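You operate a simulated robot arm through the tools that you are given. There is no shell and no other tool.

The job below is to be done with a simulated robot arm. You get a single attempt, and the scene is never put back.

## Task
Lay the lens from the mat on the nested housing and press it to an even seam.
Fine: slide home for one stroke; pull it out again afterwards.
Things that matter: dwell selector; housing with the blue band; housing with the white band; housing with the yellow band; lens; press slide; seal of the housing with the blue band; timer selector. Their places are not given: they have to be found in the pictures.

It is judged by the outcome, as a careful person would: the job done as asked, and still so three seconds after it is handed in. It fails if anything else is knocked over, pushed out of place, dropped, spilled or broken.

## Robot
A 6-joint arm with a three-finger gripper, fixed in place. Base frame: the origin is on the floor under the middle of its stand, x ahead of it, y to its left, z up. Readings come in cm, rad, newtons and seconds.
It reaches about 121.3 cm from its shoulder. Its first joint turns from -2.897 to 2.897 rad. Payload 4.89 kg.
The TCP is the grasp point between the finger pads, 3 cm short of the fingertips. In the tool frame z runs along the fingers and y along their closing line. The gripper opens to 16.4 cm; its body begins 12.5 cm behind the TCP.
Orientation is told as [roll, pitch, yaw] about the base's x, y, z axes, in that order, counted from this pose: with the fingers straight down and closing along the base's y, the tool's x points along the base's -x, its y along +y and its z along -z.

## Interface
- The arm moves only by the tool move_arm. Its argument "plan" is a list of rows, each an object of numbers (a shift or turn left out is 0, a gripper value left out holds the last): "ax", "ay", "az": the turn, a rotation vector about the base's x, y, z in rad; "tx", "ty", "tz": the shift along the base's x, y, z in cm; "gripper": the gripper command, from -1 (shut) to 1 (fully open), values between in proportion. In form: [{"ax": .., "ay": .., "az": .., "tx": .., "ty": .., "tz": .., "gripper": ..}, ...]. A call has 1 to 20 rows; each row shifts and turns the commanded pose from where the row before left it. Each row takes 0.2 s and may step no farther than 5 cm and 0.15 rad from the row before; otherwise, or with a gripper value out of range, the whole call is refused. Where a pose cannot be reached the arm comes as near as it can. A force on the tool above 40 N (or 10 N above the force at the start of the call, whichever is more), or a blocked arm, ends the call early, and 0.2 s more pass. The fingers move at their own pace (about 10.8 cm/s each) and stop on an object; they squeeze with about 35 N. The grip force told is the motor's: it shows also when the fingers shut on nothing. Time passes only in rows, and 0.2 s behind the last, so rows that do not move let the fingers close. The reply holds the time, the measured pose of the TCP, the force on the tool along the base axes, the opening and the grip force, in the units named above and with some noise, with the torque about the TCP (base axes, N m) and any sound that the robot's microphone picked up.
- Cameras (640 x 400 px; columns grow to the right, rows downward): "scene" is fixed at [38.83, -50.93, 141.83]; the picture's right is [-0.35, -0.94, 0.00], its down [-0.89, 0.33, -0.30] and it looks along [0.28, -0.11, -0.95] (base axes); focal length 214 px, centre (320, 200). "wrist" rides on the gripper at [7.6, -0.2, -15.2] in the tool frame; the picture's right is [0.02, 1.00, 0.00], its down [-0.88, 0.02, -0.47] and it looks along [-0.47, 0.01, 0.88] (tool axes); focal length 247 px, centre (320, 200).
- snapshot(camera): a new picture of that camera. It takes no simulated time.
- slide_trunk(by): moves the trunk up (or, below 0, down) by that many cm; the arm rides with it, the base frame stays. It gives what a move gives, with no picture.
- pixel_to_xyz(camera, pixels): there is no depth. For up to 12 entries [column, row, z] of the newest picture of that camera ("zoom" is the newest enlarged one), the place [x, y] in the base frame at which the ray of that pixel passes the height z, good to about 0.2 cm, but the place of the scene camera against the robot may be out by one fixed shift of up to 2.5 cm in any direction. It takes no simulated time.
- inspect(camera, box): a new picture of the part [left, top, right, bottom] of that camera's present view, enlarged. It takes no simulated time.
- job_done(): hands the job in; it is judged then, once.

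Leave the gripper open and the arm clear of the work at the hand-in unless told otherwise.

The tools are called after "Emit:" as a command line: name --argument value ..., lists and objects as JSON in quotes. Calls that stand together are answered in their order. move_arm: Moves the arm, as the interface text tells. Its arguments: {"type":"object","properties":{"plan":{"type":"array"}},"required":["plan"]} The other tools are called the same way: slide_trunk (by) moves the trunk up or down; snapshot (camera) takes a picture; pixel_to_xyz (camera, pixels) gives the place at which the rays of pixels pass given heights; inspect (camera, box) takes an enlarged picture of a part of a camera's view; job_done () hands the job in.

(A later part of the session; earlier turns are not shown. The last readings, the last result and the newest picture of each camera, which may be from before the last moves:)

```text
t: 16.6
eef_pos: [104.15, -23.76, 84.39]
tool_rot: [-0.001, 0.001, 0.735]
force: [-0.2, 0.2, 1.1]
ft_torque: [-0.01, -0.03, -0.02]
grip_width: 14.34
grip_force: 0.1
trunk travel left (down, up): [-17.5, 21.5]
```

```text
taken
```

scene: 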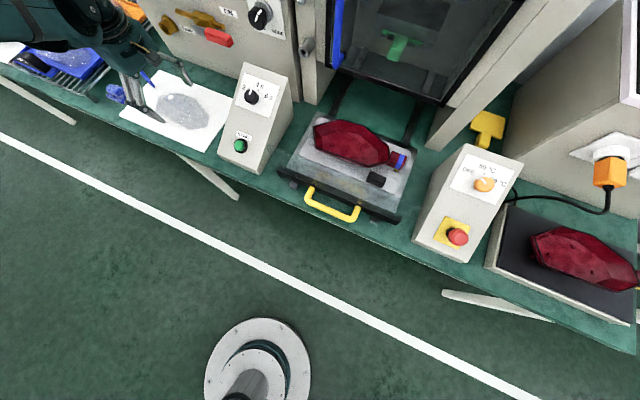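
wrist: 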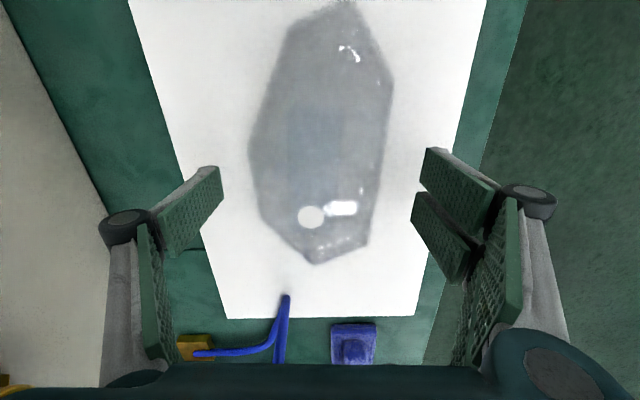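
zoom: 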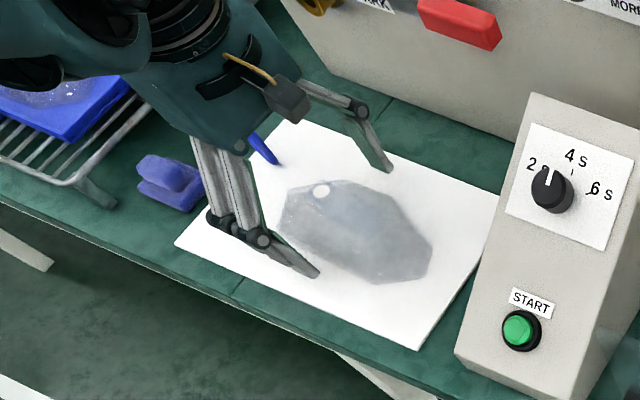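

The grip line runs through the lens middle, between the long near edge and the far edge. Now I'll close gently in stages.

Emit:
move_arm --plan '[{"gripper": 0.4}, {"gripper": 0.32}, {"gripper": 0.26}, {"gripper": 0.22}, {"gripper": 0.18}, {"gripper": 0.18}]'

Emit:
snapshot --camera "wrist"

Emit:
inspect --camera "scene" --box '[80, 30, 260, 170]'

```text
t: 18.0
eef_pos: [104.21, -23.91, 84.21]
tool_rot: [0.002, 0.0, 0.736]
force: [0.2, 0.2, 0.8]
ft_torque: [0.01, -0.01, 0.0]
grip_width: 9.67
grip_force: 0.1
trunk travel left (down, up): [-17.5, 21.5]
```

```text
taken
```

wrist: 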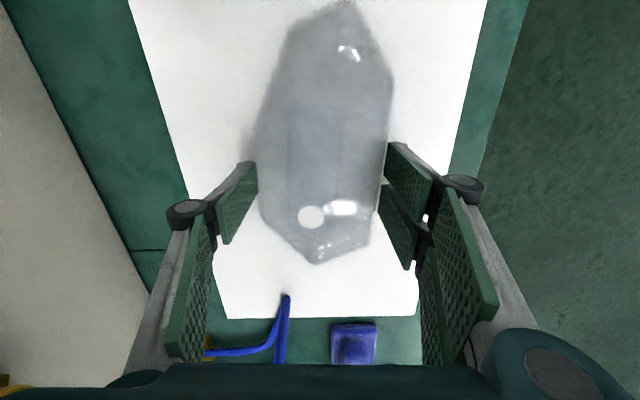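

```text
2.86 times, centred on (170, 100) of scene
```

zoom: 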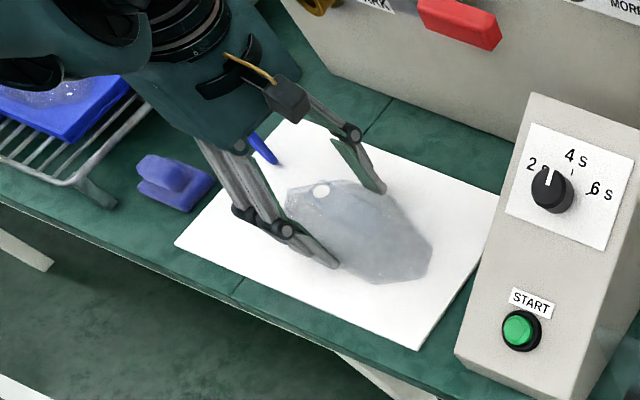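

The opening is 9.67 cm with no grip force yet, and the pads are just at the lens edges. I'll keep closing slowly.

Emit:
move_arm --plan '[{"gripper": 0.15}, {"gripper": 0.12}, {"gripper": 0.09}, {"gripper": 0.06}, {"gripper": 0.06}]'

Emit:
snapshot --camera "wrist"

```text
t: 19.2
eef_pos: [104.19, -23.86, 84.33]
tool_rot: [0.001, -0.001, 0.736]
force: [1.3, -4.3, 3.1]
ft_torque: [-0.3, -0.12, 0.02]
grip_width: 8.93
grip_force: 2.5
trunk travel left (down, up): [-17.5, 21.5]
```

```text
taken
```

wrist: 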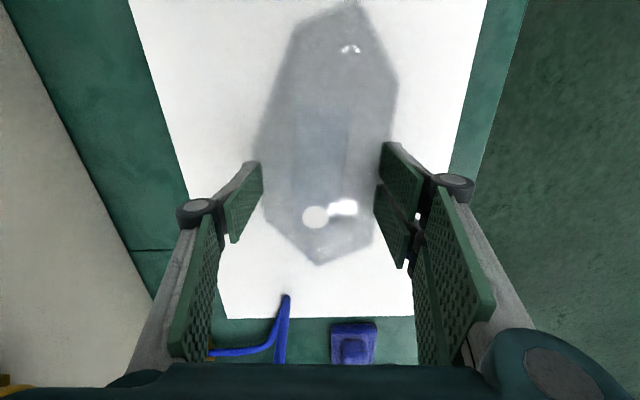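

Contact at 8.93 cm with a grip force of 2.5 N. I'll squeeze firmly now and see where it settles.

Emit:
move_arm --plan '[{"gripper": 0.03}, {"gripper": 0.0}, {"gripper": -0.05}, {"gripper": -0.1}, {"gripper": -0.1}]'

Emit:
snapshot --camera "wrist"

Emit:
inspect --camera "scene" --box '[80, 30, 260, 170]'

```text
t: 20.0
eef_pos: [104.25, -23.88, 84.64]
tool_rot: [-0.003, 0.0, 0.735]
force: [2.9, 0.6, 28.2]
ft_torque: [-0.6, 0.32, -0.29]
grip_width: 8.42
grip_force: 35.0
trunk travel left (down, up): [-17.5, 21.5]
stopped in row 4: the force on the tool passed its limit at 41 N (the readings are from after the stop); the commanded pose is now the measured one
```

```text
taken
```

wrist: 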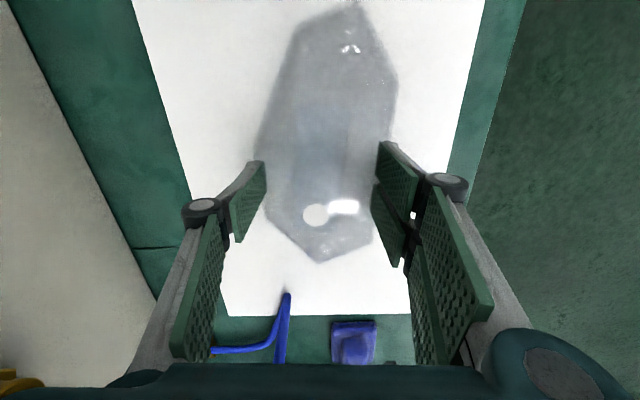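

```text
2.86 times, centred on (170, 100) of scene
```

zoom: 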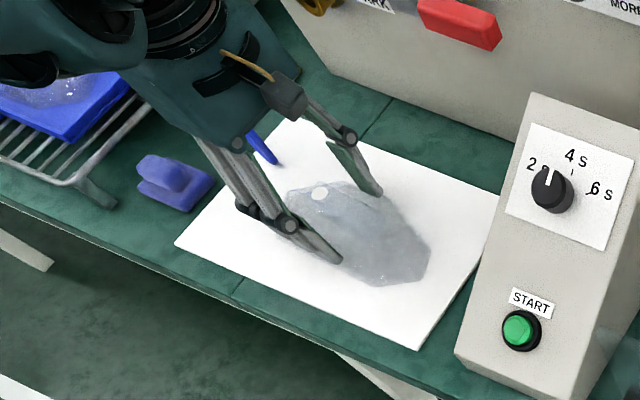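

The squeeze drove the tool upward: 28 N on z, with the opening at 8.4 cm against a rim width near 10 cm. So the pads were riding on the sloped dome instead of the rim edge. I'll reopen, then find the mat height by touching down gently so the tips can get below the rim.

Emit:
move_arm --plan '[{"gripper": 0.2}, {"gripper": 0.45}, {"gripper": 0.55}, {"gripper": 0.55}]'

Emit:
snapshot --camera "wrist"

Emit:
inspect --camera "wrist" --box '[200, 0, 440, 280]'

```text
t: 21.0
eef_pos: [104.27, -24.0, 84.26]
tool_rot: [-0.001, 0.001, 0.736]
force: [0.4, -0.4, 0.1]
ft_torque: [0.0, -0.03, -0.01]
grip_width: 12.72
grip_force: 0.0
trunk travel left (down, up): [-17.5, 21.5]
```

```text
taken
```

wrist: 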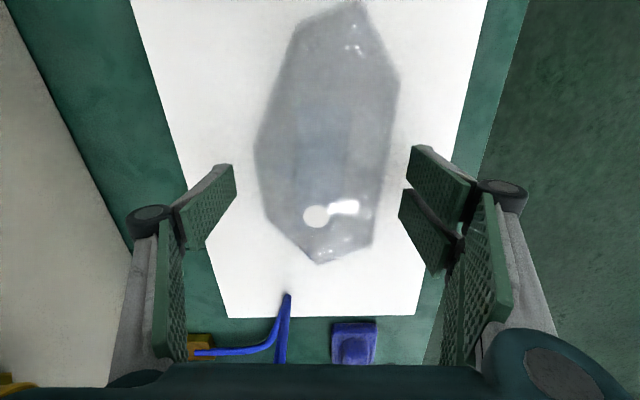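

```text
1.43 times, centred on (320, 140) of wrist
```

zoom: 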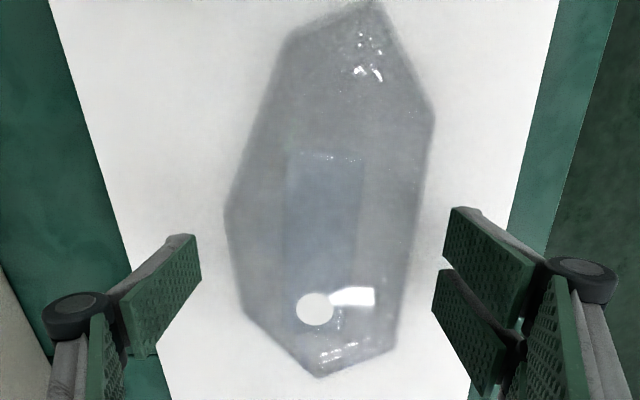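

The lens is still in place. I'll lower in small steps and watch the vertical force to find the mat.

Emit:
move_arm --plan '[{"tz": -0.15}, {"tz": -0.15}]'

```text
t: 21.6
eef_pos: [104.26, -23.87, 84.1]
tool_rot: [-0.004, -0.001, 0.739]
force: [0.3, -0.1, 0.6]
ft_torque: [0.02, -0.01, -0.02]
grip_width: 12.7
grip_force: 0.1
trunk travel left (down, up): [-17.5, 21.5]
```

No contact at z ≈ 84.1. Going lower.

Emit:
move_arm --plan '[{"tz": -0.15}, {"tz": -0.15}]'

```text
t: 22.2
eef_pos: [104.24, -23.86, 83.87]
tool_rot: [-0.002, -0.002, 0.736]
force: [-0.7, 0.3, 0.8]
ft_torque: [-0.02, 0.01, -0.02]
grip_width: 12.7
grip_force: 0.1
trunk travel left (down, up): [-17.5, 21.5]
```

Still no contact. A little further.

Emit:
move_arm --plan '[{"tz": -0.15}, {"tz": -0.15}]'

```text
t: 22.8
eef_pos: [104.28, -23.84, 83.49]
tool_rot: [0.0, -0.001, 0.737]
force: [1.0, 0.0, -0.4]
ft_torque: [0.0, -0.01, -0.03]
grip_width: 12.74
grip_force: 0.1
trunk travel left (down, up): [-17.5, 21.5]
```

No force at 83.5 either, so the mat is lower than I estimated. Continuing in finer steps.

Emit:
move_arm --plan '[{"tz": -0.1}, {"tz": -0.1}]'

```text
t: 23.4
eef_pos: [104.33, -23.89, 83.2]
tool_rot: [-0.001, -0.001, 0.737]
force: [0.8, 0.4, 0.2]
ft_torque: [0.05, 0.02, -0.02]
grip_width: 12.71
grip_force: 0.1
trunk travel left (down, up): [-17.5, 21.5]
```

Emit:
move_arm --plan '[{"tz": -0.1}, {"tz": -0.1}]'

```text
t: 24.0
eef_pos: [104.21, -24.08, 83.12]
tool_rot: [-0.002, 0.0, 0.738]
force: [0.2, -0.4, -0.1]
ft_torque: [-0.04, -0.02, 0.02]
grip_width: 12.72
grip_force: 0.1
trunk travel left (down, up): [-17.5, 21.5]
```

Still free at 83.1. Continuing down in 1 mm steps.

Emit:
move_arm --plan '[{"tz": -0.1}, {"tz": -0.1}]'

Emit:
inspect --camera "scene" --box '[130, 60, 250, 160]'

Emit:
inspect --camera "wrist" --box '[200, 60, 440, 280]'

```text
t: 24.6
eef_pos: [104.09, -24.07, 82.95]
tool_rot: [-0.004, -0.001, 0.736]
force: [-0.1, 0.4, -0.3]
ft_torque: [0.02, 0.0, 0.03]
grip_width: 12.73
grip_force: 0.1
trunk travel left (down, up): [-17.5, 21.5]
```

```text
4.00 times, centred on (190, 110) of scene
```

zoom: 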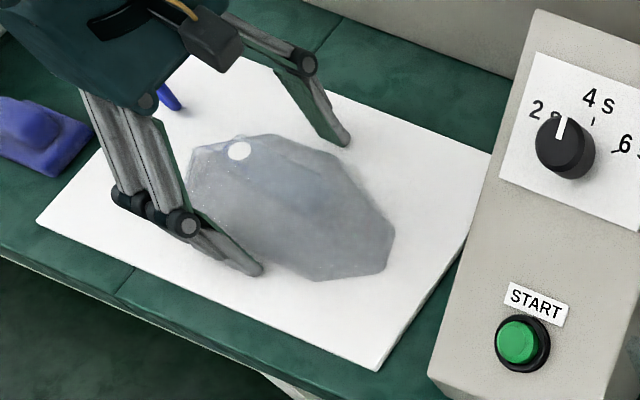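

```text
1.82 times, centred on (320, 170) of wrist
```

zoom: 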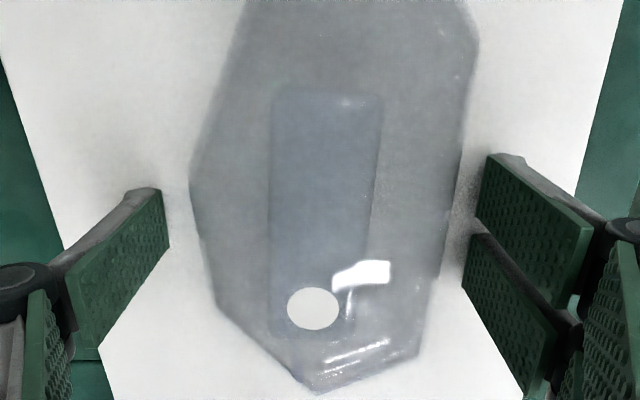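

The tips look near the mat but there's no contact force yet. A few more millimetres.

Emit:
move_arm --plan '[{"tz": -0.1}, {"tz": -0.1}, {"tz": -0.1}]'

```text
t: 25.4
eef_pos: [104.2, -23.93, 82.54]
tool_rot: [-0.002, 0.0, 0.738]
force: [0.1, -0.4, -1.0]
ft_torque: [0.01, 0.0, 0.0]
grip_width: 12.72
grip_force: 0.1
trunk travel left (down, up): [-17.5, 21.5]
```

Still free. Rechecking the triangulation with the third view puts the mat nearer 79.5, so I'll continue.

Emit:
move_arm --plan '[{"tz": -0.1}, {"tz": -0.1}]'

```text
t: 26.0
eef_pos: [104.15, -23.89, 82.48]
tool_rot: [0.0, 0.001, 0.737]
force: [-0.5, 0.2, 22.4]
ft_torque: [0.4, 0.44, -0.1]
grip_width: 12.79
grip_force: 11.1
trunk travel left (down, up): [-17.5, 21.5]
```

That's contact: 22 N at TCP z ≈ 82.45, so the mat is at about 79.45. I'll back off 2 mm and then close. This time the pads should catch the rim edge.

Emit:
move_arm --plan '[{"tz": 0.2}, {"gripper": 0.45}, {"gripper": 0.38}, {"gripper": 0.32}, {"gripper": 0.28}, {"gripper": 0.25}, {"gripper": 0.25}]'

Emit:
inspect --camera "wrist" --box '[200, 60, 440, 280]'

```text
t: 27.5
eef_pos: [104.19, -23.61, 83.14]
tool_rot: [-0.001, -0.001, 0.737]
force: [-4.3, 6.9, 46.4]
ft_torque: [0.42, 1.3, -0.36]
grip_width: 10.34
grip_force: 45.5
trunk travel left (down, up): [-17.5, 21.5]
stopped in row 7: the force on the tool passed its limit at 41 N (the readings are from after the stop); the commanded pose is now the measured one
```

```text
1.82 times, centred on (320, 170) of wrist
```

zoom: 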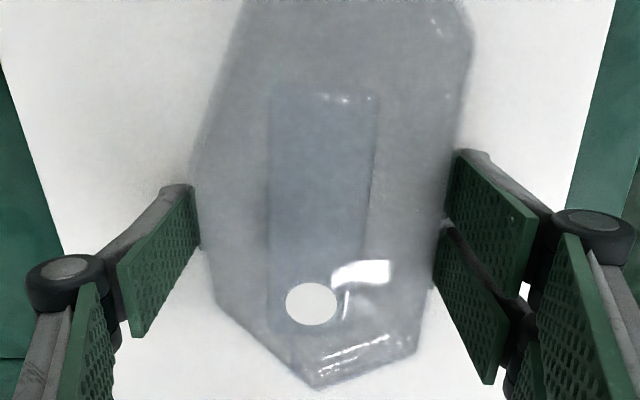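

The tips extend downward as the fingers close, so this force came from the tips pressing on the mat, not from the lens. The mat is therefore really at about 81, as first triangulated. I'll raise a little to unload and recheck.

Emit:
move_arm --plan '[{"tz": 0.2}, {"tz": 0.15}, {}]'

```text
t: 28.3
eef_pos: [104.19, -23.81, 83.11]
tool_rot: [-0.001, -0.001, 0.735]
force: [-8.0, 5.9, 19.3]
ft_torque: [0.32, 0.65, -0.03]
grip_width: 10.48
grip_force: 12.9
trunk travel left (down, up): [-17.5, 21.5]
```

There's still 19 N upward. Raising a bit more.

Emit:
move_arm --plan '[{"tz": 0.2}, {"tz": 0.1}, {}]'

Emit:
snapshot --camera "wrist"

```text
t: 29.1
eef_pos: [104.21, -23.75, 83.34]
tool_rot: [-0.001, -0.003, 0.737]
force: [-0.4, -0.5, 0.0]
ft_torque: [-0.04, -0.02, 0.02]
grip_width: 10.27
grip_force: 0.0
trunk travel left (down, up): [-17.5, 21.5]
```

```text
taken
```

wrist: 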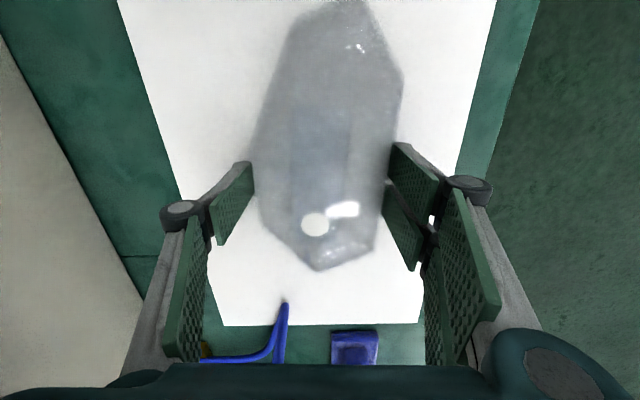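

It's free at 83.35 with the opening at 10.27 cm. I'll close in small steps and raise slightly with each one to compensate for the tips extending.

Emit:
move_arm --plan '[{"tz": 0.05, "gripper": 0.235}, {"tz": 0.08, "gripper": 0.22}, {}]'

```text
t: 29.9
eef_pos: [104.26, -23.75, 83.51]
tool_rot: [0.0, 0.0, 0.737]
force: [0.1, -0.2, 0.7]
ft_torque: [0.02, 0.05, -0.04]
grip_width: 10.01
grip_force: 0.9
trunk travel left (down, up): [-17.5, 21.5]
```

Emit:
move_arm --plan '[{"tz": 0.08, "gripper": 0.205}, {"tz": 0.08, "gripper": 0.19}, {}]'

Emit:
inspect --camera "wrist" --box '[200, 60, 440, 280]'

```text
t: 30.7
eef_pos: [104.2, -23.82, 83.51]
tool_rot: [0.001, 0.0, 0.737]
force: [-0.9, 1.4, 0.7]
ft_torque: [0.04, 0.01, -0.04]
grip_width: 9.86
grip_force: 1.0
trunk travel left (down, up): [-17.5, 21.5]
```

```text
1.82 times, centred on (320, 170) of wrist
```

zoom: 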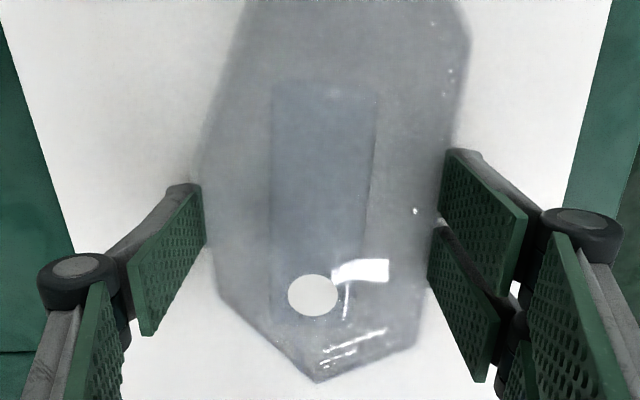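

The opening is held slightly above the command (9.86 against 9.76) with about 1 N of grip force, so the pads may now be on the rim. Tightening a bit more.

Emit:
move_arm --plan '[{"tz": 0.05, "gripper": 0.17}, {"tz": 0.05, "gripper": 0.15}, {}]'

```text
t: 31.5
eef_pos: [104.35, -23.81, 83.9]
tool_rot: [-0.001, -0.004, 0.736]
force: [5.3, -1.7, 15.6]
ft_torque: [-0.21, 0.11, -0.06]
grip_width: 9.54
grip_force: 24.8
trunk travel left (down, up): [-17.5, 21.5]
```

Grip force is 24.8 N with 15.6 N upward. I'll raise 1.5 mm to tell a lens grip apart from mat contact.

Emit:
move_arm --plan '[{"tz": 0.15}, {}]'

Emit:
inspect --camera "wrist" --box '[200, 60, 440, 280]'

```text
t: 32.1
eef_pos: [104.29, -23.78, 83.87]
tool_rot: [0.001, -0.002, 0.736]
force: [-0.5, 1.5, 2.3]
ft_torque: [0.05, 0.14, -0.05]
grip_width: 9.52
grip_force: 1.4
trunk travel left (down, up): [-17.5, 21.5]
```

```text
1.82 times, centred on (320, 170) of wrist
```

zoom: 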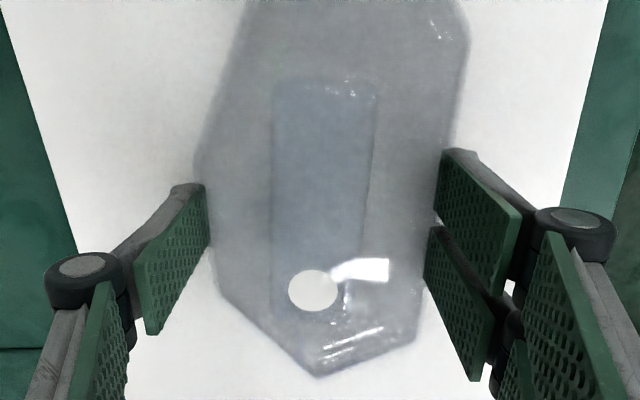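

I need to work out whether the tips ride on a sloped lens wall or extend as they close. I can settle the mat height from this close view using the mat's two rear corners, near (218,326) and (418,322).

Emit:
inspect --camera "wrist" --box '[180, 230, 460, 370]'

Emit:
snapshot --camera "wrist"

```text
2.29 times, centred on (320, 300) of wrist
```

zoom: 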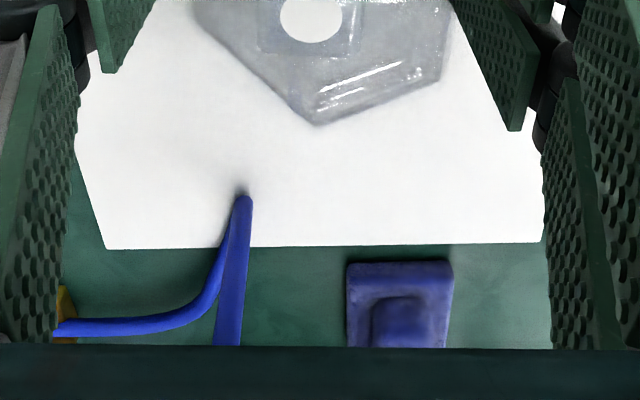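

```text
taken
```

wrist: 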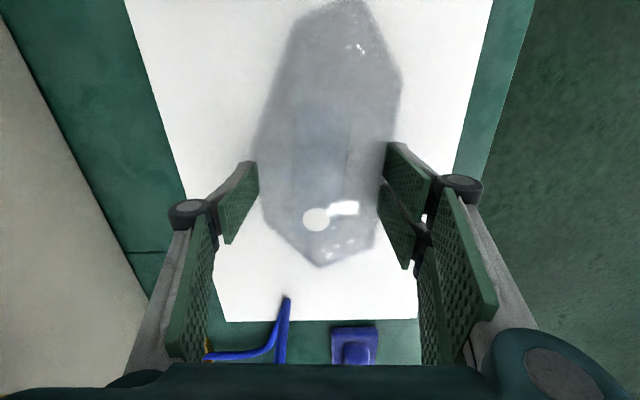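

Mat corners here are at (226.6,321) and (416.5,318.3). I'll evaluate them at candidate heights.

Emit:
pixel_to_xyz --camera "wrist" --pixels '[[226.6, 321, 79.5], [416.5, 318.3, 79.5], [226.6, 321, 81], [416.5, 318.3, 81]]'

```text
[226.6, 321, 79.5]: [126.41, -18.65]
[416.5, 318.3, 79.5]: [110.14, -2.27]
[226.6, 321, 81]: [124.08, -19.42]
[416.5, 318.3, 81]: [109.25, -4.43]
```

The evidence is mixed, and I want the real side profile of the lens before gripping. I'll open, rise straight up and back away to look at it from a lower, flatter angle.

Emit:
move_arm --plan '[{"gripper": 0.35}, {"gripper": 0.55}, {"gripper": 0.6, "tz": 1}, {"tz": 3}, {"tz": 4}, {"tz": 4}, {"tz": 4}]'

Emit:
snapshot --camera "wrist"

Emit:
inspect --camera "scene" --box '[20, 15, 110, 85]'

Emit:
inspect --camera "scene" --box '[140, 80, 220, 140]'

```text
t: 33.7
eef_pos: [104.17, -23.64, 99.93]
tool_rot: [-0.001, 0.001, 0.736]
force: [-0.3, 1.0, -1.4]
ft_torque: [0.0, 0.09, 0.0]
grip_width: 13.09
grip_force: 0.0
trunk travel left (down, up): [-17.5, 21.5]
```

```text
taken
```

wrist: 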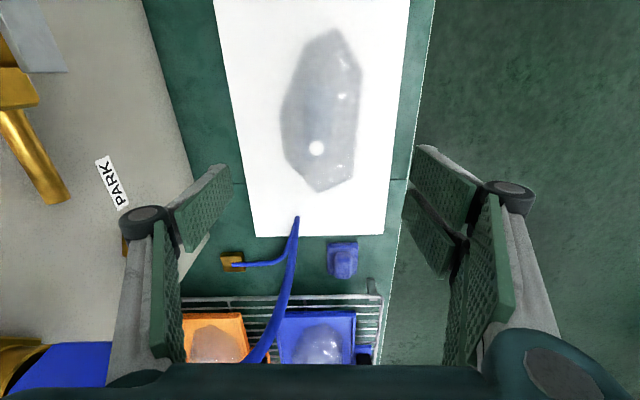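

```text
5.71 times, centred on (65, 50) of scene
```

zoom: 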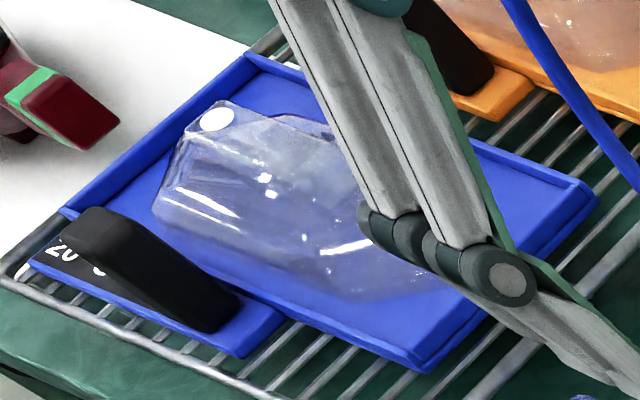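

```text
6.67 times, centred on (180, 110) of scene
```

zoom: 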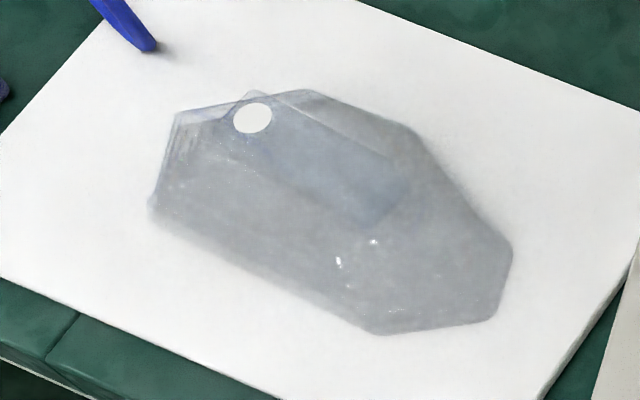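

The lens looks like a faceted dome with sloping faces, tall at the dot end. I'll back off and swing the camera to view it from the front at a low angle to see its edge.

Emit:
move_arm --plan '[{"az": -0.127, "tx": -0.97, "ty": 0.97}, {"az": -0.127, "tx": -0.97, "ty": 0.97}, {"az": -0.127, "tx": -0.97, "ty": 0.97}, {"az": -0.127, "tx": -0.97, "ty": 0.97}, {"az": -0.127, "tx": -0.97, "ty": 0.97}, {"az": -0.127, "tx": -0.97, "ty": 0.97}, {"az": -0.127, "tx": -0.97, "ty": 0.97}, {"az": -0.127, "tx": -0.97, "ty": 0.97}, {"az": -0.127, "tx": -0.97, "ty": 0.97}, {"az": -0.127, "tx": -0.97, "ty": 0.97}, {"az": -0.127, "tx": -0.97, "ty": 0.97}, {"az": -0.127, "tx": -0.97, "ty": 0.97}, {"ax": -0.094, "ay": -0.094, "tz": -1}, {"ax": -0.094, "ay": -0.094, "tz": -1}, {"ax": -0.094, "ay": -0.094, "tz": -1}, {"ax": -0.094, "ay": -0.094, "tz": -1}, {"ax": -0.094, "ay": -0.094, "tz": -1}, {"ax": -0.094, "ay": -0.094, "tz": -1}, {"ax": -0.094, "ay": -0.094, "tz": -1}]'

Emit:
snapshot --camera "wrist"

```text
t: 37.7
eef_pos: [92.43, -12.25, 92.86]
tool_rot: [0.003, -0.934, -0.79]
force: [-0.4, -0.5, 0.9]
ft_torque: [0.07, -0.02, 0.12]
grip_width: 13.12
grip_force: 0.0
trunk travel left (down, up): [-17.5, 21.5]
```

```text
taken
```

wrist: 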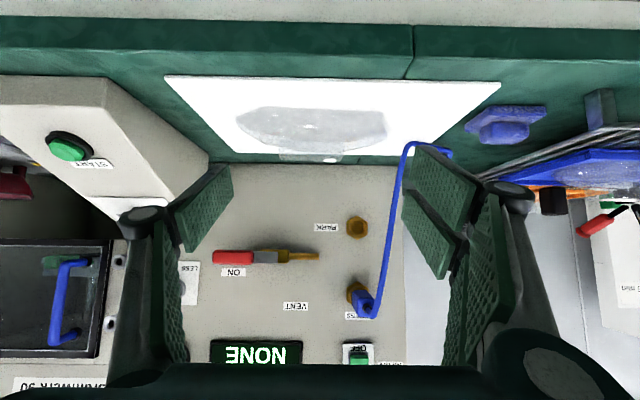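

Now I have a flatter view, with the image upside down. Zooming on the lens.

Emit:
inspect --camera "wrist" --box '[220, 85, 410, 175]'

Emit:
inspect --camera "wrist" --box '[440, 60, 640, 240]'

```text
3.37 times, centred on (315, 130) of wrist
```

zoom: 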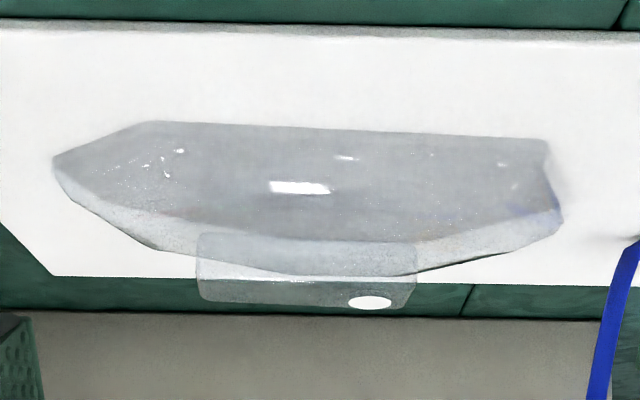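

```text
2.22 times, centred on (540, 150) of wrist
```

zoom: 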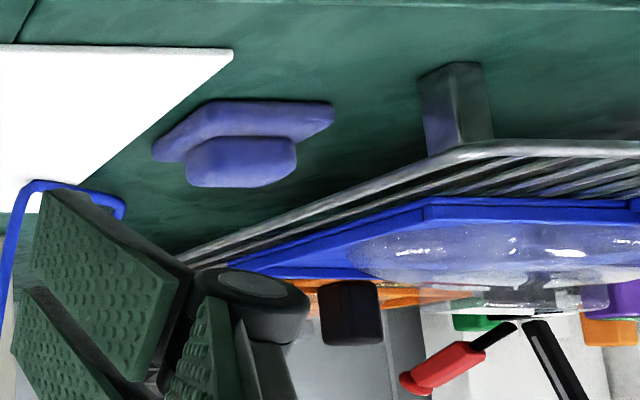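

That's informative. The lens has a raised rectangular block on top, with the white dot on it. It's about 8.4 cm long, about 3.3 cm thick, and reaches z ≈ 86, with upright sides, so it's the natural grip. I'll go back above the lens at yaw 0.736 and measure it.

Emit:
move_arm --plan '[{"ax": 0.094, "ay": 0.094, "tz": 1}, {"ax": 0.094, "ay": 0.094, "tz": 1}, {"ax": 0.094, "ay": 0.094, "tz": 1}, {"ax": 0.094, "ay": 0.094, "tz": 1}, {"ax": 0.094, "ay": 0.094, "tz": 1}, {"ax": 0.094, "ay": 0.094, "tz": 1}, {"ax": 0.094, "ay": 0.094, "tz": 1}, {"az": 0.127}, {"az": 0.127}, {"az": 0.127}, {"az": 0.127}, {"az": 0.127}, {"az": 0.127}, {"az": 0.127}, {"az": 0.127}, {"az": 0.127}, {"az": 0.127}, {"az": 0.127}, {"az": 0.127}]'

Emit:
move_arm --plan '[{"tx": 3.0, "ty": -3.2}, {"tx": 3.0, "ty": -3.2}, {"tx": 2.5, "ty": -2.7}, {"tx": 2.4, "ty": -2.6, "tz": -3}]'

Emit:
snapshot --camera "wrist"

Emit:
inspect --camera "wrist" --box '[250, 10, 390, 210]'

```text
t: 41.7
eef_pos: [92.61, -12.11, 99.85]
tool_rot: [0.0, 0.0, 0.739]
force: [0.9, -1.3, 0.4]
ft_torque: [0.0, 0.01, 0.02]
grip_width: 13.11
grip_force: 0.0
trunk travel left (down, up): [-17.5, 21.5]
```

```text
t: 42.7
eef_pos: [103.3, -23.81, 96.98]
tool_rot: [0.001, -0.002, 0.735]
force: [-0.8, 2.4, 1.4]
ft_torque: [-0.18, -0.21, -0.01]
grip_width: 13.13
grip_force: 0.1
trunk travel left (down, up): [-17.5, 21.5]
```

```text
taken
```

wrist: 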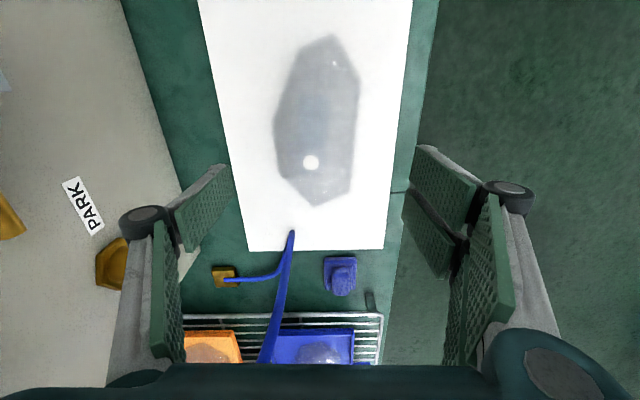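

```text
2.00 times, centred on (320, 110) of wrist
```

zoom: 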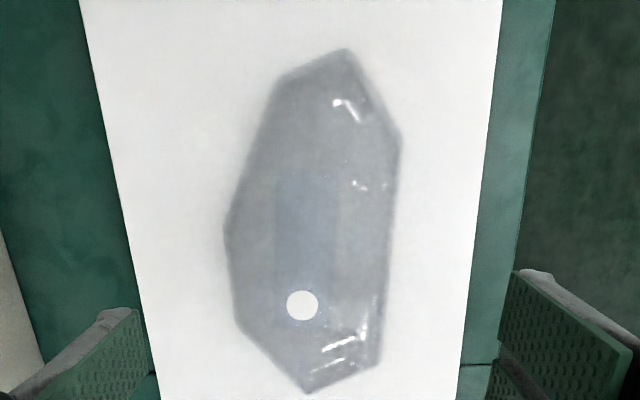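

I'll zoom harder on the bluish rectangle, around (305,135).

Emit:
inspect --camera "wrist" --box '[275, 80, 355, 190]'

Emit:
inspect --camera "wrist" --box '[290, 85, 345, 130]'

```text
3.64 times, centred on (315, 135) of wrist
```

zoom: 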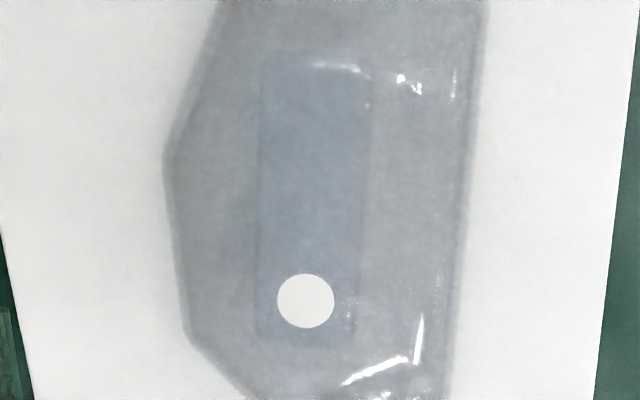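

```text
8.89 times, centred on (318, 108) of wrist
```

zoom: 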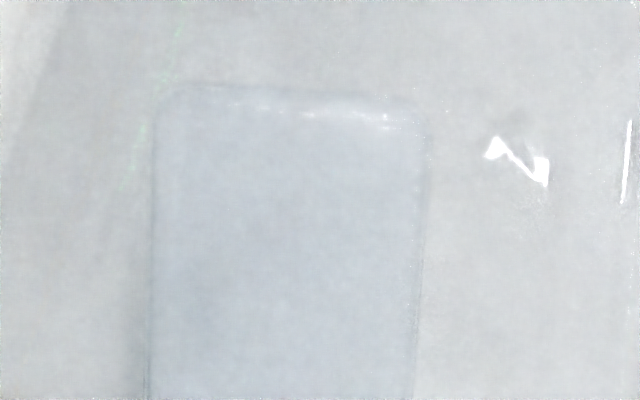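

The block corners are at about (299,96), (329,100), (324,173) and (298,172). I'll convert them at z = 84–86, along with the lens rim corners again.

Emit:
pixel_to_xyz --camera "wrist" --pixels '[[299.3, 96, 85.5], [329.3, 99.8, 85.5], [323.8, 173.5, 85.5], [297.7, 172.1, 85.5], [299.3, 96, 83], [329.3, 99.8, 83], [323.8, 173.5, 83], [297.7, 172.1, 83], [310.9, 162.5, 85.5], [360, 79, 81], [350, 192, 81], [274, 117, 81]]'

```text
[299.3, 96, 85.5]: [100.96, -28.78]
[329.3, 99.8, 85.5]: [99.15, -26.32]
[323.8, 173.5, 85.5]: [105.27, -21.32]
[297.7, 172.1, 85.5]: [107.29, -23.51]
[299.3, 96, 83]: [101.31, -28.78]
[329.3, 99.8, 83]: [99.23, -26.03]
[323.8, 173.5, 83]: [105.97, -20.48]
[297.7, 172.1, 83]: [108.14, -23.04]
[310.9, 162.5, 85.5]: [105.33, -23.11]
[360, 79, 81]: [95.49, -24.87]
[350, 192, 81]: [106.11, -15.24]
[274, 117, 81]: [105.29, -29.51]
```

The block is about 3 cm thick, centred near (103.2, −25.0) and turned slightly more than the lens edge. I'll narrow the fingers to about 5.7 cm, align to it at yaw ≈ 0.70, and descend around it.

Emit:
move_arm --plan '[{"tx": -0.13, "ty": -1.15, "az": -0.035, "gripper": -0.3}, {}, {}, {"tz": -2.5}, {"tz": -2.5}]'

Emit:
snapshot --camera "wrist"

Emit:
inspect --camera "wrist" --box '[230, 90, 410, 250]'

```text
t: 43.9
eef_pos: [103.27, -25.09, 91.86]
tool_rot: [-0.001, -0.002, 0.703]
force: [-1.0, 1.1, -0.1]
ft_torque: [0.0, -0.11, -0.01]
grip_width: 5.74
grip_force: 0.0
trunk travel left (down, up): [-17.5, 21.5]
```

```text
taken
```

wrist: 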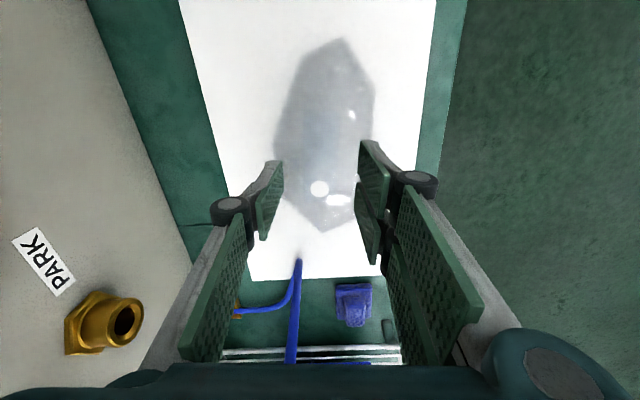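

```text
2.50 times, centred on (320, 170) of wrist
```

zoom: 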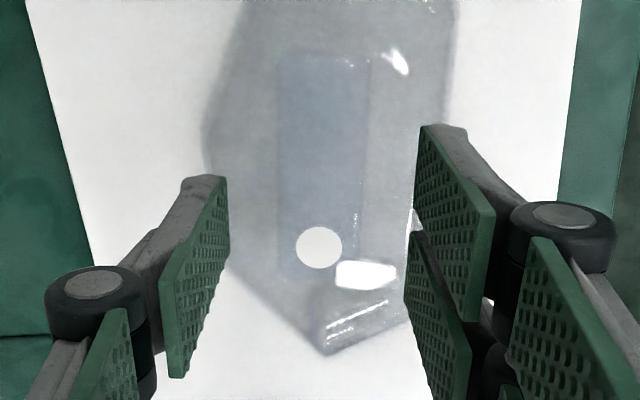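

The block sits centred between the pads. I'll lower slowly, watching for contact with the dome.

Emit:
move_arm --plan '[{"tz": -2}, {"tz": -1.5}, {"tz": -0.8}]'

Emit:
inspect --camera "wrist" --box '[230, 90, 410, 270]'

Emit:
inspect --camera "scene" --box '[130, 60, 250, 160]'

```text
t: 44.7
eef_pos: [103.52, -24.94, 87.78]
tool_rot: [-0.001, -0.001, 0.702]
force: [1.2, -0.7, -0.6]
ft_torque: [0.02, 0.0, 0.02]
grip_width: 5.74
grip_force: 0.2
trunk travel left (down, up): [-17.5, 21.5]
```

```text
2.22 times, centred on (320, 180) of wrist
```

zoom: 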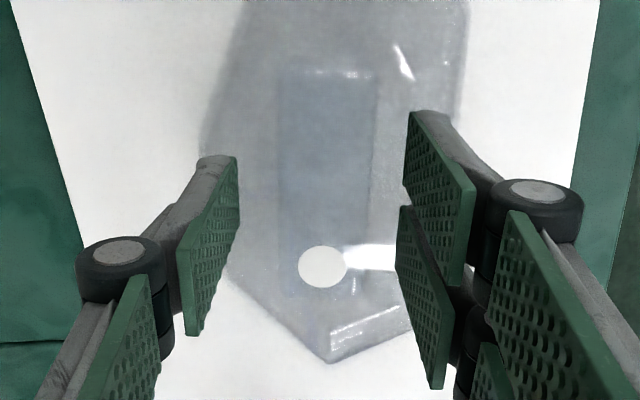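

```text
4.00 times, centred on (190, 110) of scene
```

zoom: 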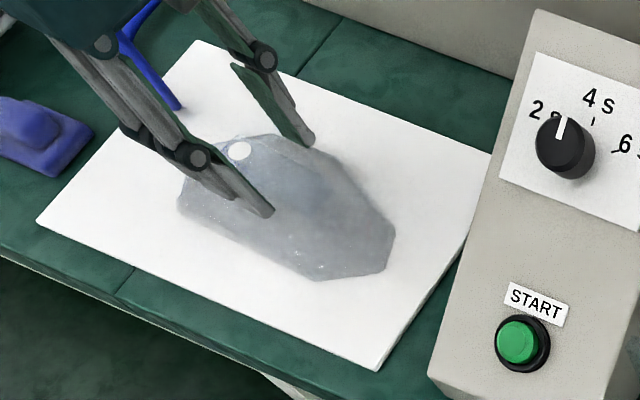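

No contact at 87.8. Continuing in small steps toward the base of the block.

Emit:
move_arm --plan '[{"tz": -0.4}, {"tz": -0.3}, {}]'

Emit:
inspect --camera "wrist" --box '[230, 90, 410, 270]'

```text
t: 45.5
eef_pos: [103.43, -24.95, 86.98]
tool_rot: [0.0, 0.001, 0.702]
force: [0.6, -0.5, -0.2]
ft_torque: [0.02, -0.01, -0.02]
grip_width: 5.74
grip_force: 0.0
trunk travel left (down, up): [-17.5, 21.5]
```

```text
2.22 times, centred on (320, 180) of wrist
```

zoom: 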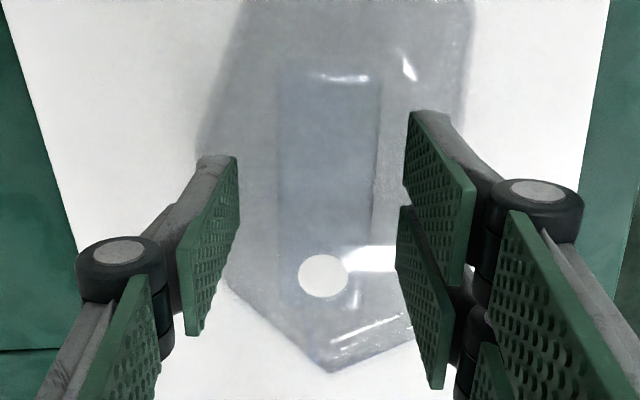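

Still free at 87.0. Going a touch deeper for a good hold.

Emit:
move_arm --plan '[{"tz": -0.2}, {"tz": -0.2}, {}]'

```text
t: 46.3
eef_pos: [103.39, -24.99, 86.41]
tool_rot: [0.002, 0.002, 0.702]
force: [-0.7, -0.7, -0.9]
ft_torque: [0.0, 0.01, -0.02]
grip_width: 5.76
grip_force: 0.0
trunk travel left (down, up): [-17.5, 21.5]
```

I'll close in stages onto the block, watching the forces.

Emit:
move_arm --plan '[{"gripper": -0.4}, {"gripper": -0.48}, {"gripper": -0.54}, {"gripper": -0.58}, {}]'

Emit:
inspect --camera "wrist" --box '[230, 90, 410, 270]'

```text
t: 47.5
eef_pos: [103.51, -25.0, 86.43]
tool_rot: [0.0, 0.0, 0.703]
force: [-0.8, 0.1, 0.7]
ft_torque: [0.02, 0.06, 0.02]
grip_width: 3.48
grip_force: 0.2
trunk travel left (down, up): [-17.5, 21.5]
```

```text
2.22 times, centred on (320, 180) of wrist
```

zoom: 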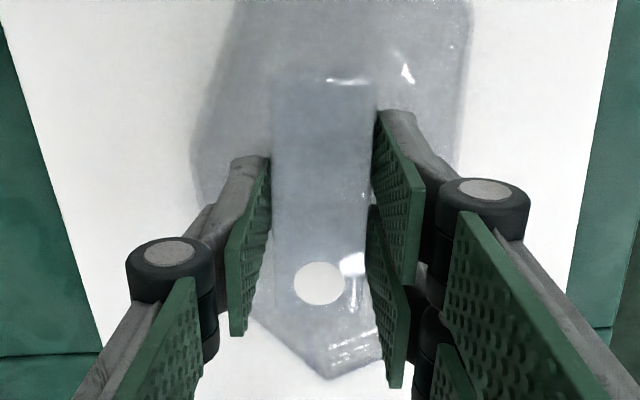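

The pads are nearly flush with both faces of the block at 3.48 cm. Now the final squeeze.

Emit:
move_arm --plan '[{"gripper": -0.61}, {"gripper": -0.64}, {"gripper": -0.67}, {}]'

Emit:
inspect --camera "wrist" --box '[230, 90, 410, 270]'

```text
t: 48.5
eef_pos: [103.34, -25.01, 86.46]
tool_rot: [0.0, 0.0, 0.703]
force: [-0.4, 1.5, 0.2]
ft_torque: [0.04, 0.04, -0.01]
grip_width: 3.35
grip_force: 35.0
trunk travel left (down, up): [-17.5, 21.5]
```

```text
2.22 times, centred on (320, 180) of wrist
```

zoom: 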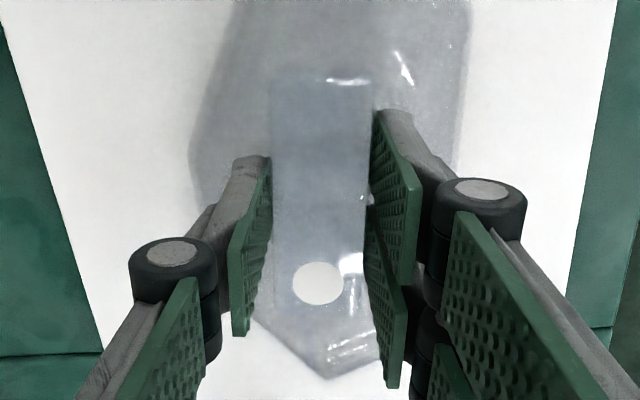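

That's a solid grip: 3.35 cm at 35 N with almost no vertical force. I'll lift slowly and verify the lens comes along level.

Emit:
move_arm --plan '[{"gripper": -0.8, "tz": 0.3}, {"tz": 0.7}, {"tz": 1.0}, {"tz": 2}, {}]'

Emit:
snapshot --camera "wrist"

Emit:
inspect --camera "scene" --box '[110, 40, 250, 160]'

```text
t: 49.7
eef_pos: [103.32, -25.08, 90.52]
tool_rot: [0.001, 0.001, 0.702]
force: [-1.0, 0.7, -0.7]
ft_torque: [0.01, 0.04, -0.01]
grip_width: 3.32
grip_force: 35.7
trunk travel left (down, up): [-17.5, 21.5]
```

```text
taken
```

wrist: 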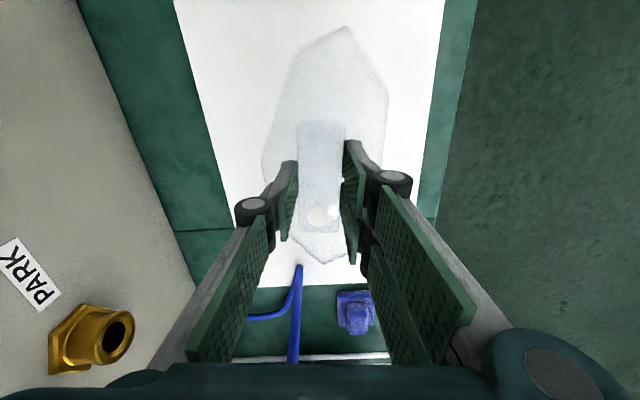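

```text
3.33 times, centred on (180, 100) of scene
```

zoom: 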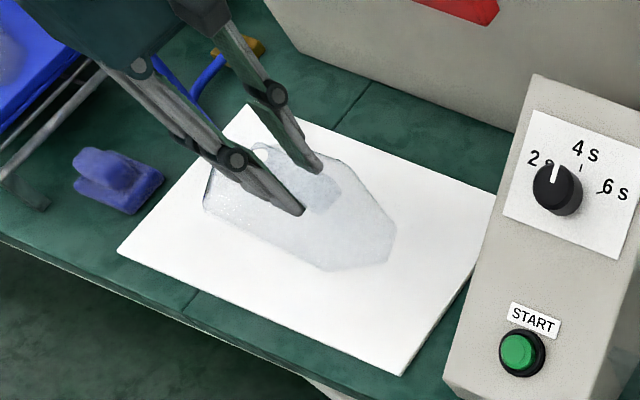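

The lens is lifted, held level. I'll measure the lens outline in the tool frame from this clear view.

Emit:
inspect --camera "wrist" --box '[250, 15, 400, 145]'

Emit:
inspect --camera "wrist" --box '[250, 140, 400, 270]'

```text
3.08 times, centred on (325, 80) of wrist
```

zoom: 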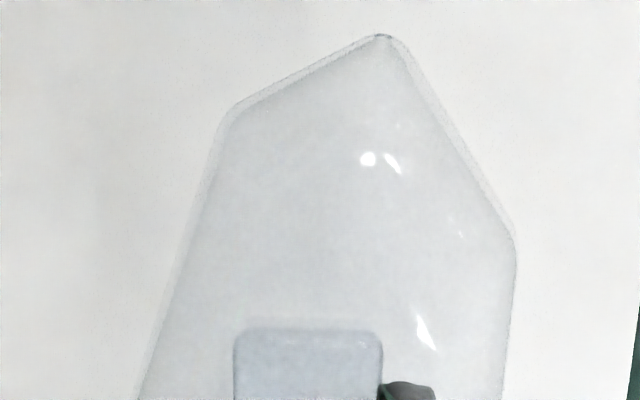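

```text
3.08 times, centred on (325, 205) of wrist
```

zoom: 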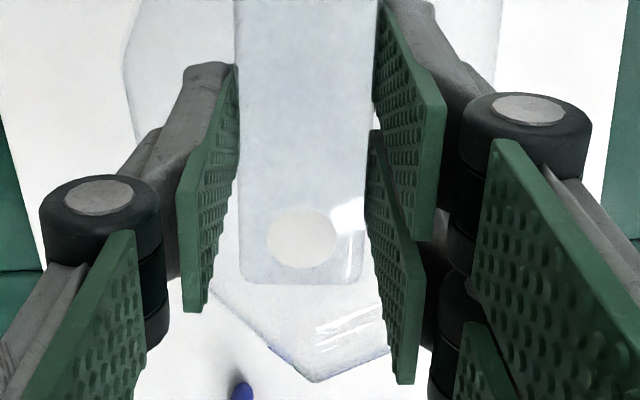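

I'll convert the held lens's rim corners, as seen now, at the rim height (~84.7).

Emit:
pixel_to_xyz --camera "wrist" --pixels '[[347.1, 27.1, 84.7], [388, 93, 84.7], [346.1, 253.7, 84.7], [323.4, 264.1, 84.7], [290.9, 233.6, 84.7], [261.7, 156.3, 84.7], [296.4, 50.1, 84.7], [388, 93, 84.0], [346.1, 253.7, 84.0], [261.7, 156.3, 84.0]]'

```text
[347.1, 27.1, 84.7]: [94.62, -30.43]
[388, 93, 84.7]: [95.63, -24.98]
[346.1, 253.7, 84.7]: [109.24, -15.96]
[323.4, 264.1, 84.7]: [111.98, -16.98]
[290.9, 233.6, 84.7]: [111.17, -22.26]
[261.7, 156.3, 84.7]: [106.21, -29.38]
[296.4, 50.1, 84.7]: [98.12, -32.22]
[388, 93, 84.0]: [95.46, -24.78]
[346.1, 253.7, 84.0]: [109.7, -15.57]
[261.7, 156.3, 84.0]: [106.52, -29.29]
```

The held lens hasn't shifted in the grip compared with the mat measurement. Next I'll raise it well above the boxes (their tops are near z ≈ 97) and carry it along the bench to above the nest.

Emit:
move_arm --plan '[{"tz": 3}, {"tz": 4}, {"tz": 4.5}, {"tz": 4}, {"tz": 3.5}, {}]'

Emit:
move_arm --plan '[{"tx": -1.2, "ty": -1.5}, {"tx": -2.3, "ty": -2.8}, {"tx": -2.3, "ty": -2.8}, {"tx": -2.3, "ty": -2.8}, {"tx": -2.3, "ty": -2.8}, {"tx": -2.3, "ty": -2.8}, {"tx": -2.3, "ty": -2.8}, {"tx": -2.3, "ty": -2.8}, {"tx": -2.3, "ty": -2.8}, {"tx": -2.3, "ty": -2.8}, {"tx": -2.3, "ty": -2.8}, {"tx": -2.3, "ty": -2.8}, {"tx": -2.3, "ty": -2.8}, {"tx": -2.3, "ty": -2.8}, {"tx": -2.3, "ty": -2.8, "az": 0.02}, {"tx": -1.8, "ty": -2.2, "az": 0.023}, {"tx": -1.0, "ty": -1.3}, {}]'

Emit:
snapshot --camera "wrist"

Emit:
snapshot --camera "scene"

```text
t: 51.1
eef_pos: [103.2, -25.0, 109.47]
tool_rot: [-0.001, -0.001, 0.702]
force: [-0.2, -0.2, 0.1]
ft_torque: [-0.05, -0.07, -0.02]
grip_width: 3.32
grip_force: 35.1
trunk travel left (down, up): [-17.5, 21.5]
```

```text
t: 54.9
eef_pos: [67.11, -69.32, 109.34]
tool_rot: [0.001, 0.0, 0.746]
force: [-0.6, -0.1, -0.7]
ft_torque: [0.0, -0.04, -0.02]
grip_width: 3.34
grip_force: 34.9
trunk travel left (down, up): [-17.5, 21.5]
```

```text
taken
```

wrist: 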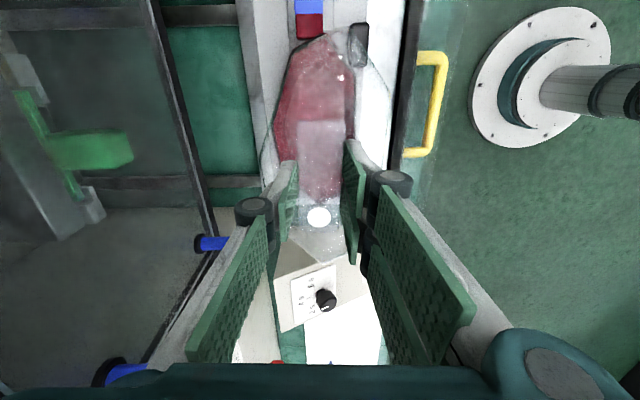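

```text
taken
```

scene: 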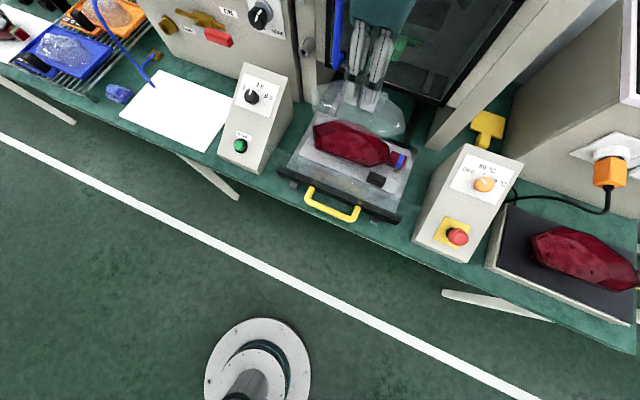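

The lens hangs over the nest now, and the housing shows through it. I'll zoom to find the housing rim in this view.

Emit:
inspect --camera "wrist" --box '[240, 0, 410, 130]'

Emit:
inspect --camera "wrist" --box '[250, 100, 420, 240]'

Emit:
inspect --camera "scene" --box '[270, 70, 430, 230]'

```text
3.08 times, centred on (325, 65) of wrist
```

zoom: 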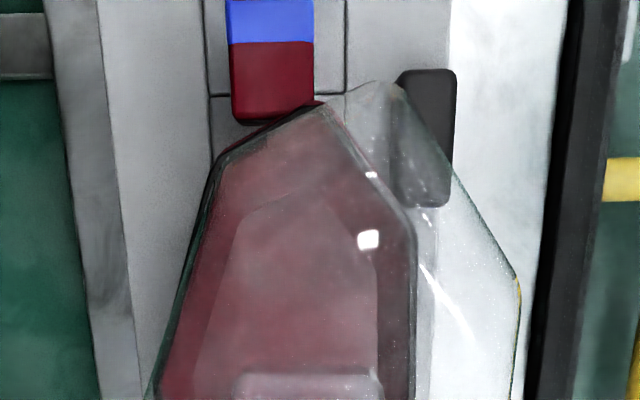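

```text
2.86 times, centred on (335, 170) of wrist
```

zoom: 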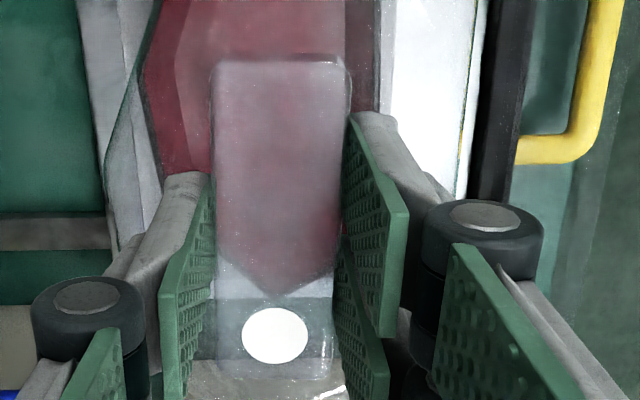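

```text
2.50 times, centred on (350, 150) of scene
```

zoom: 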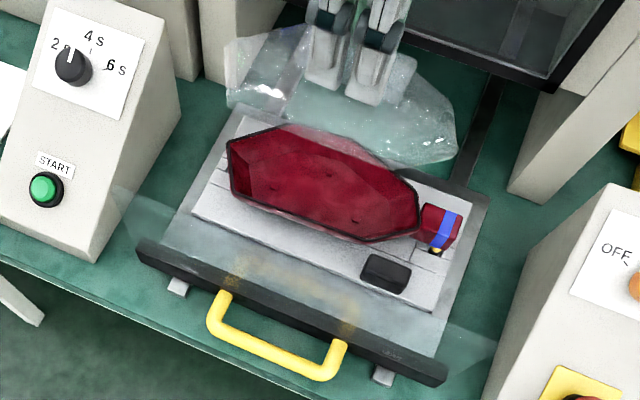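

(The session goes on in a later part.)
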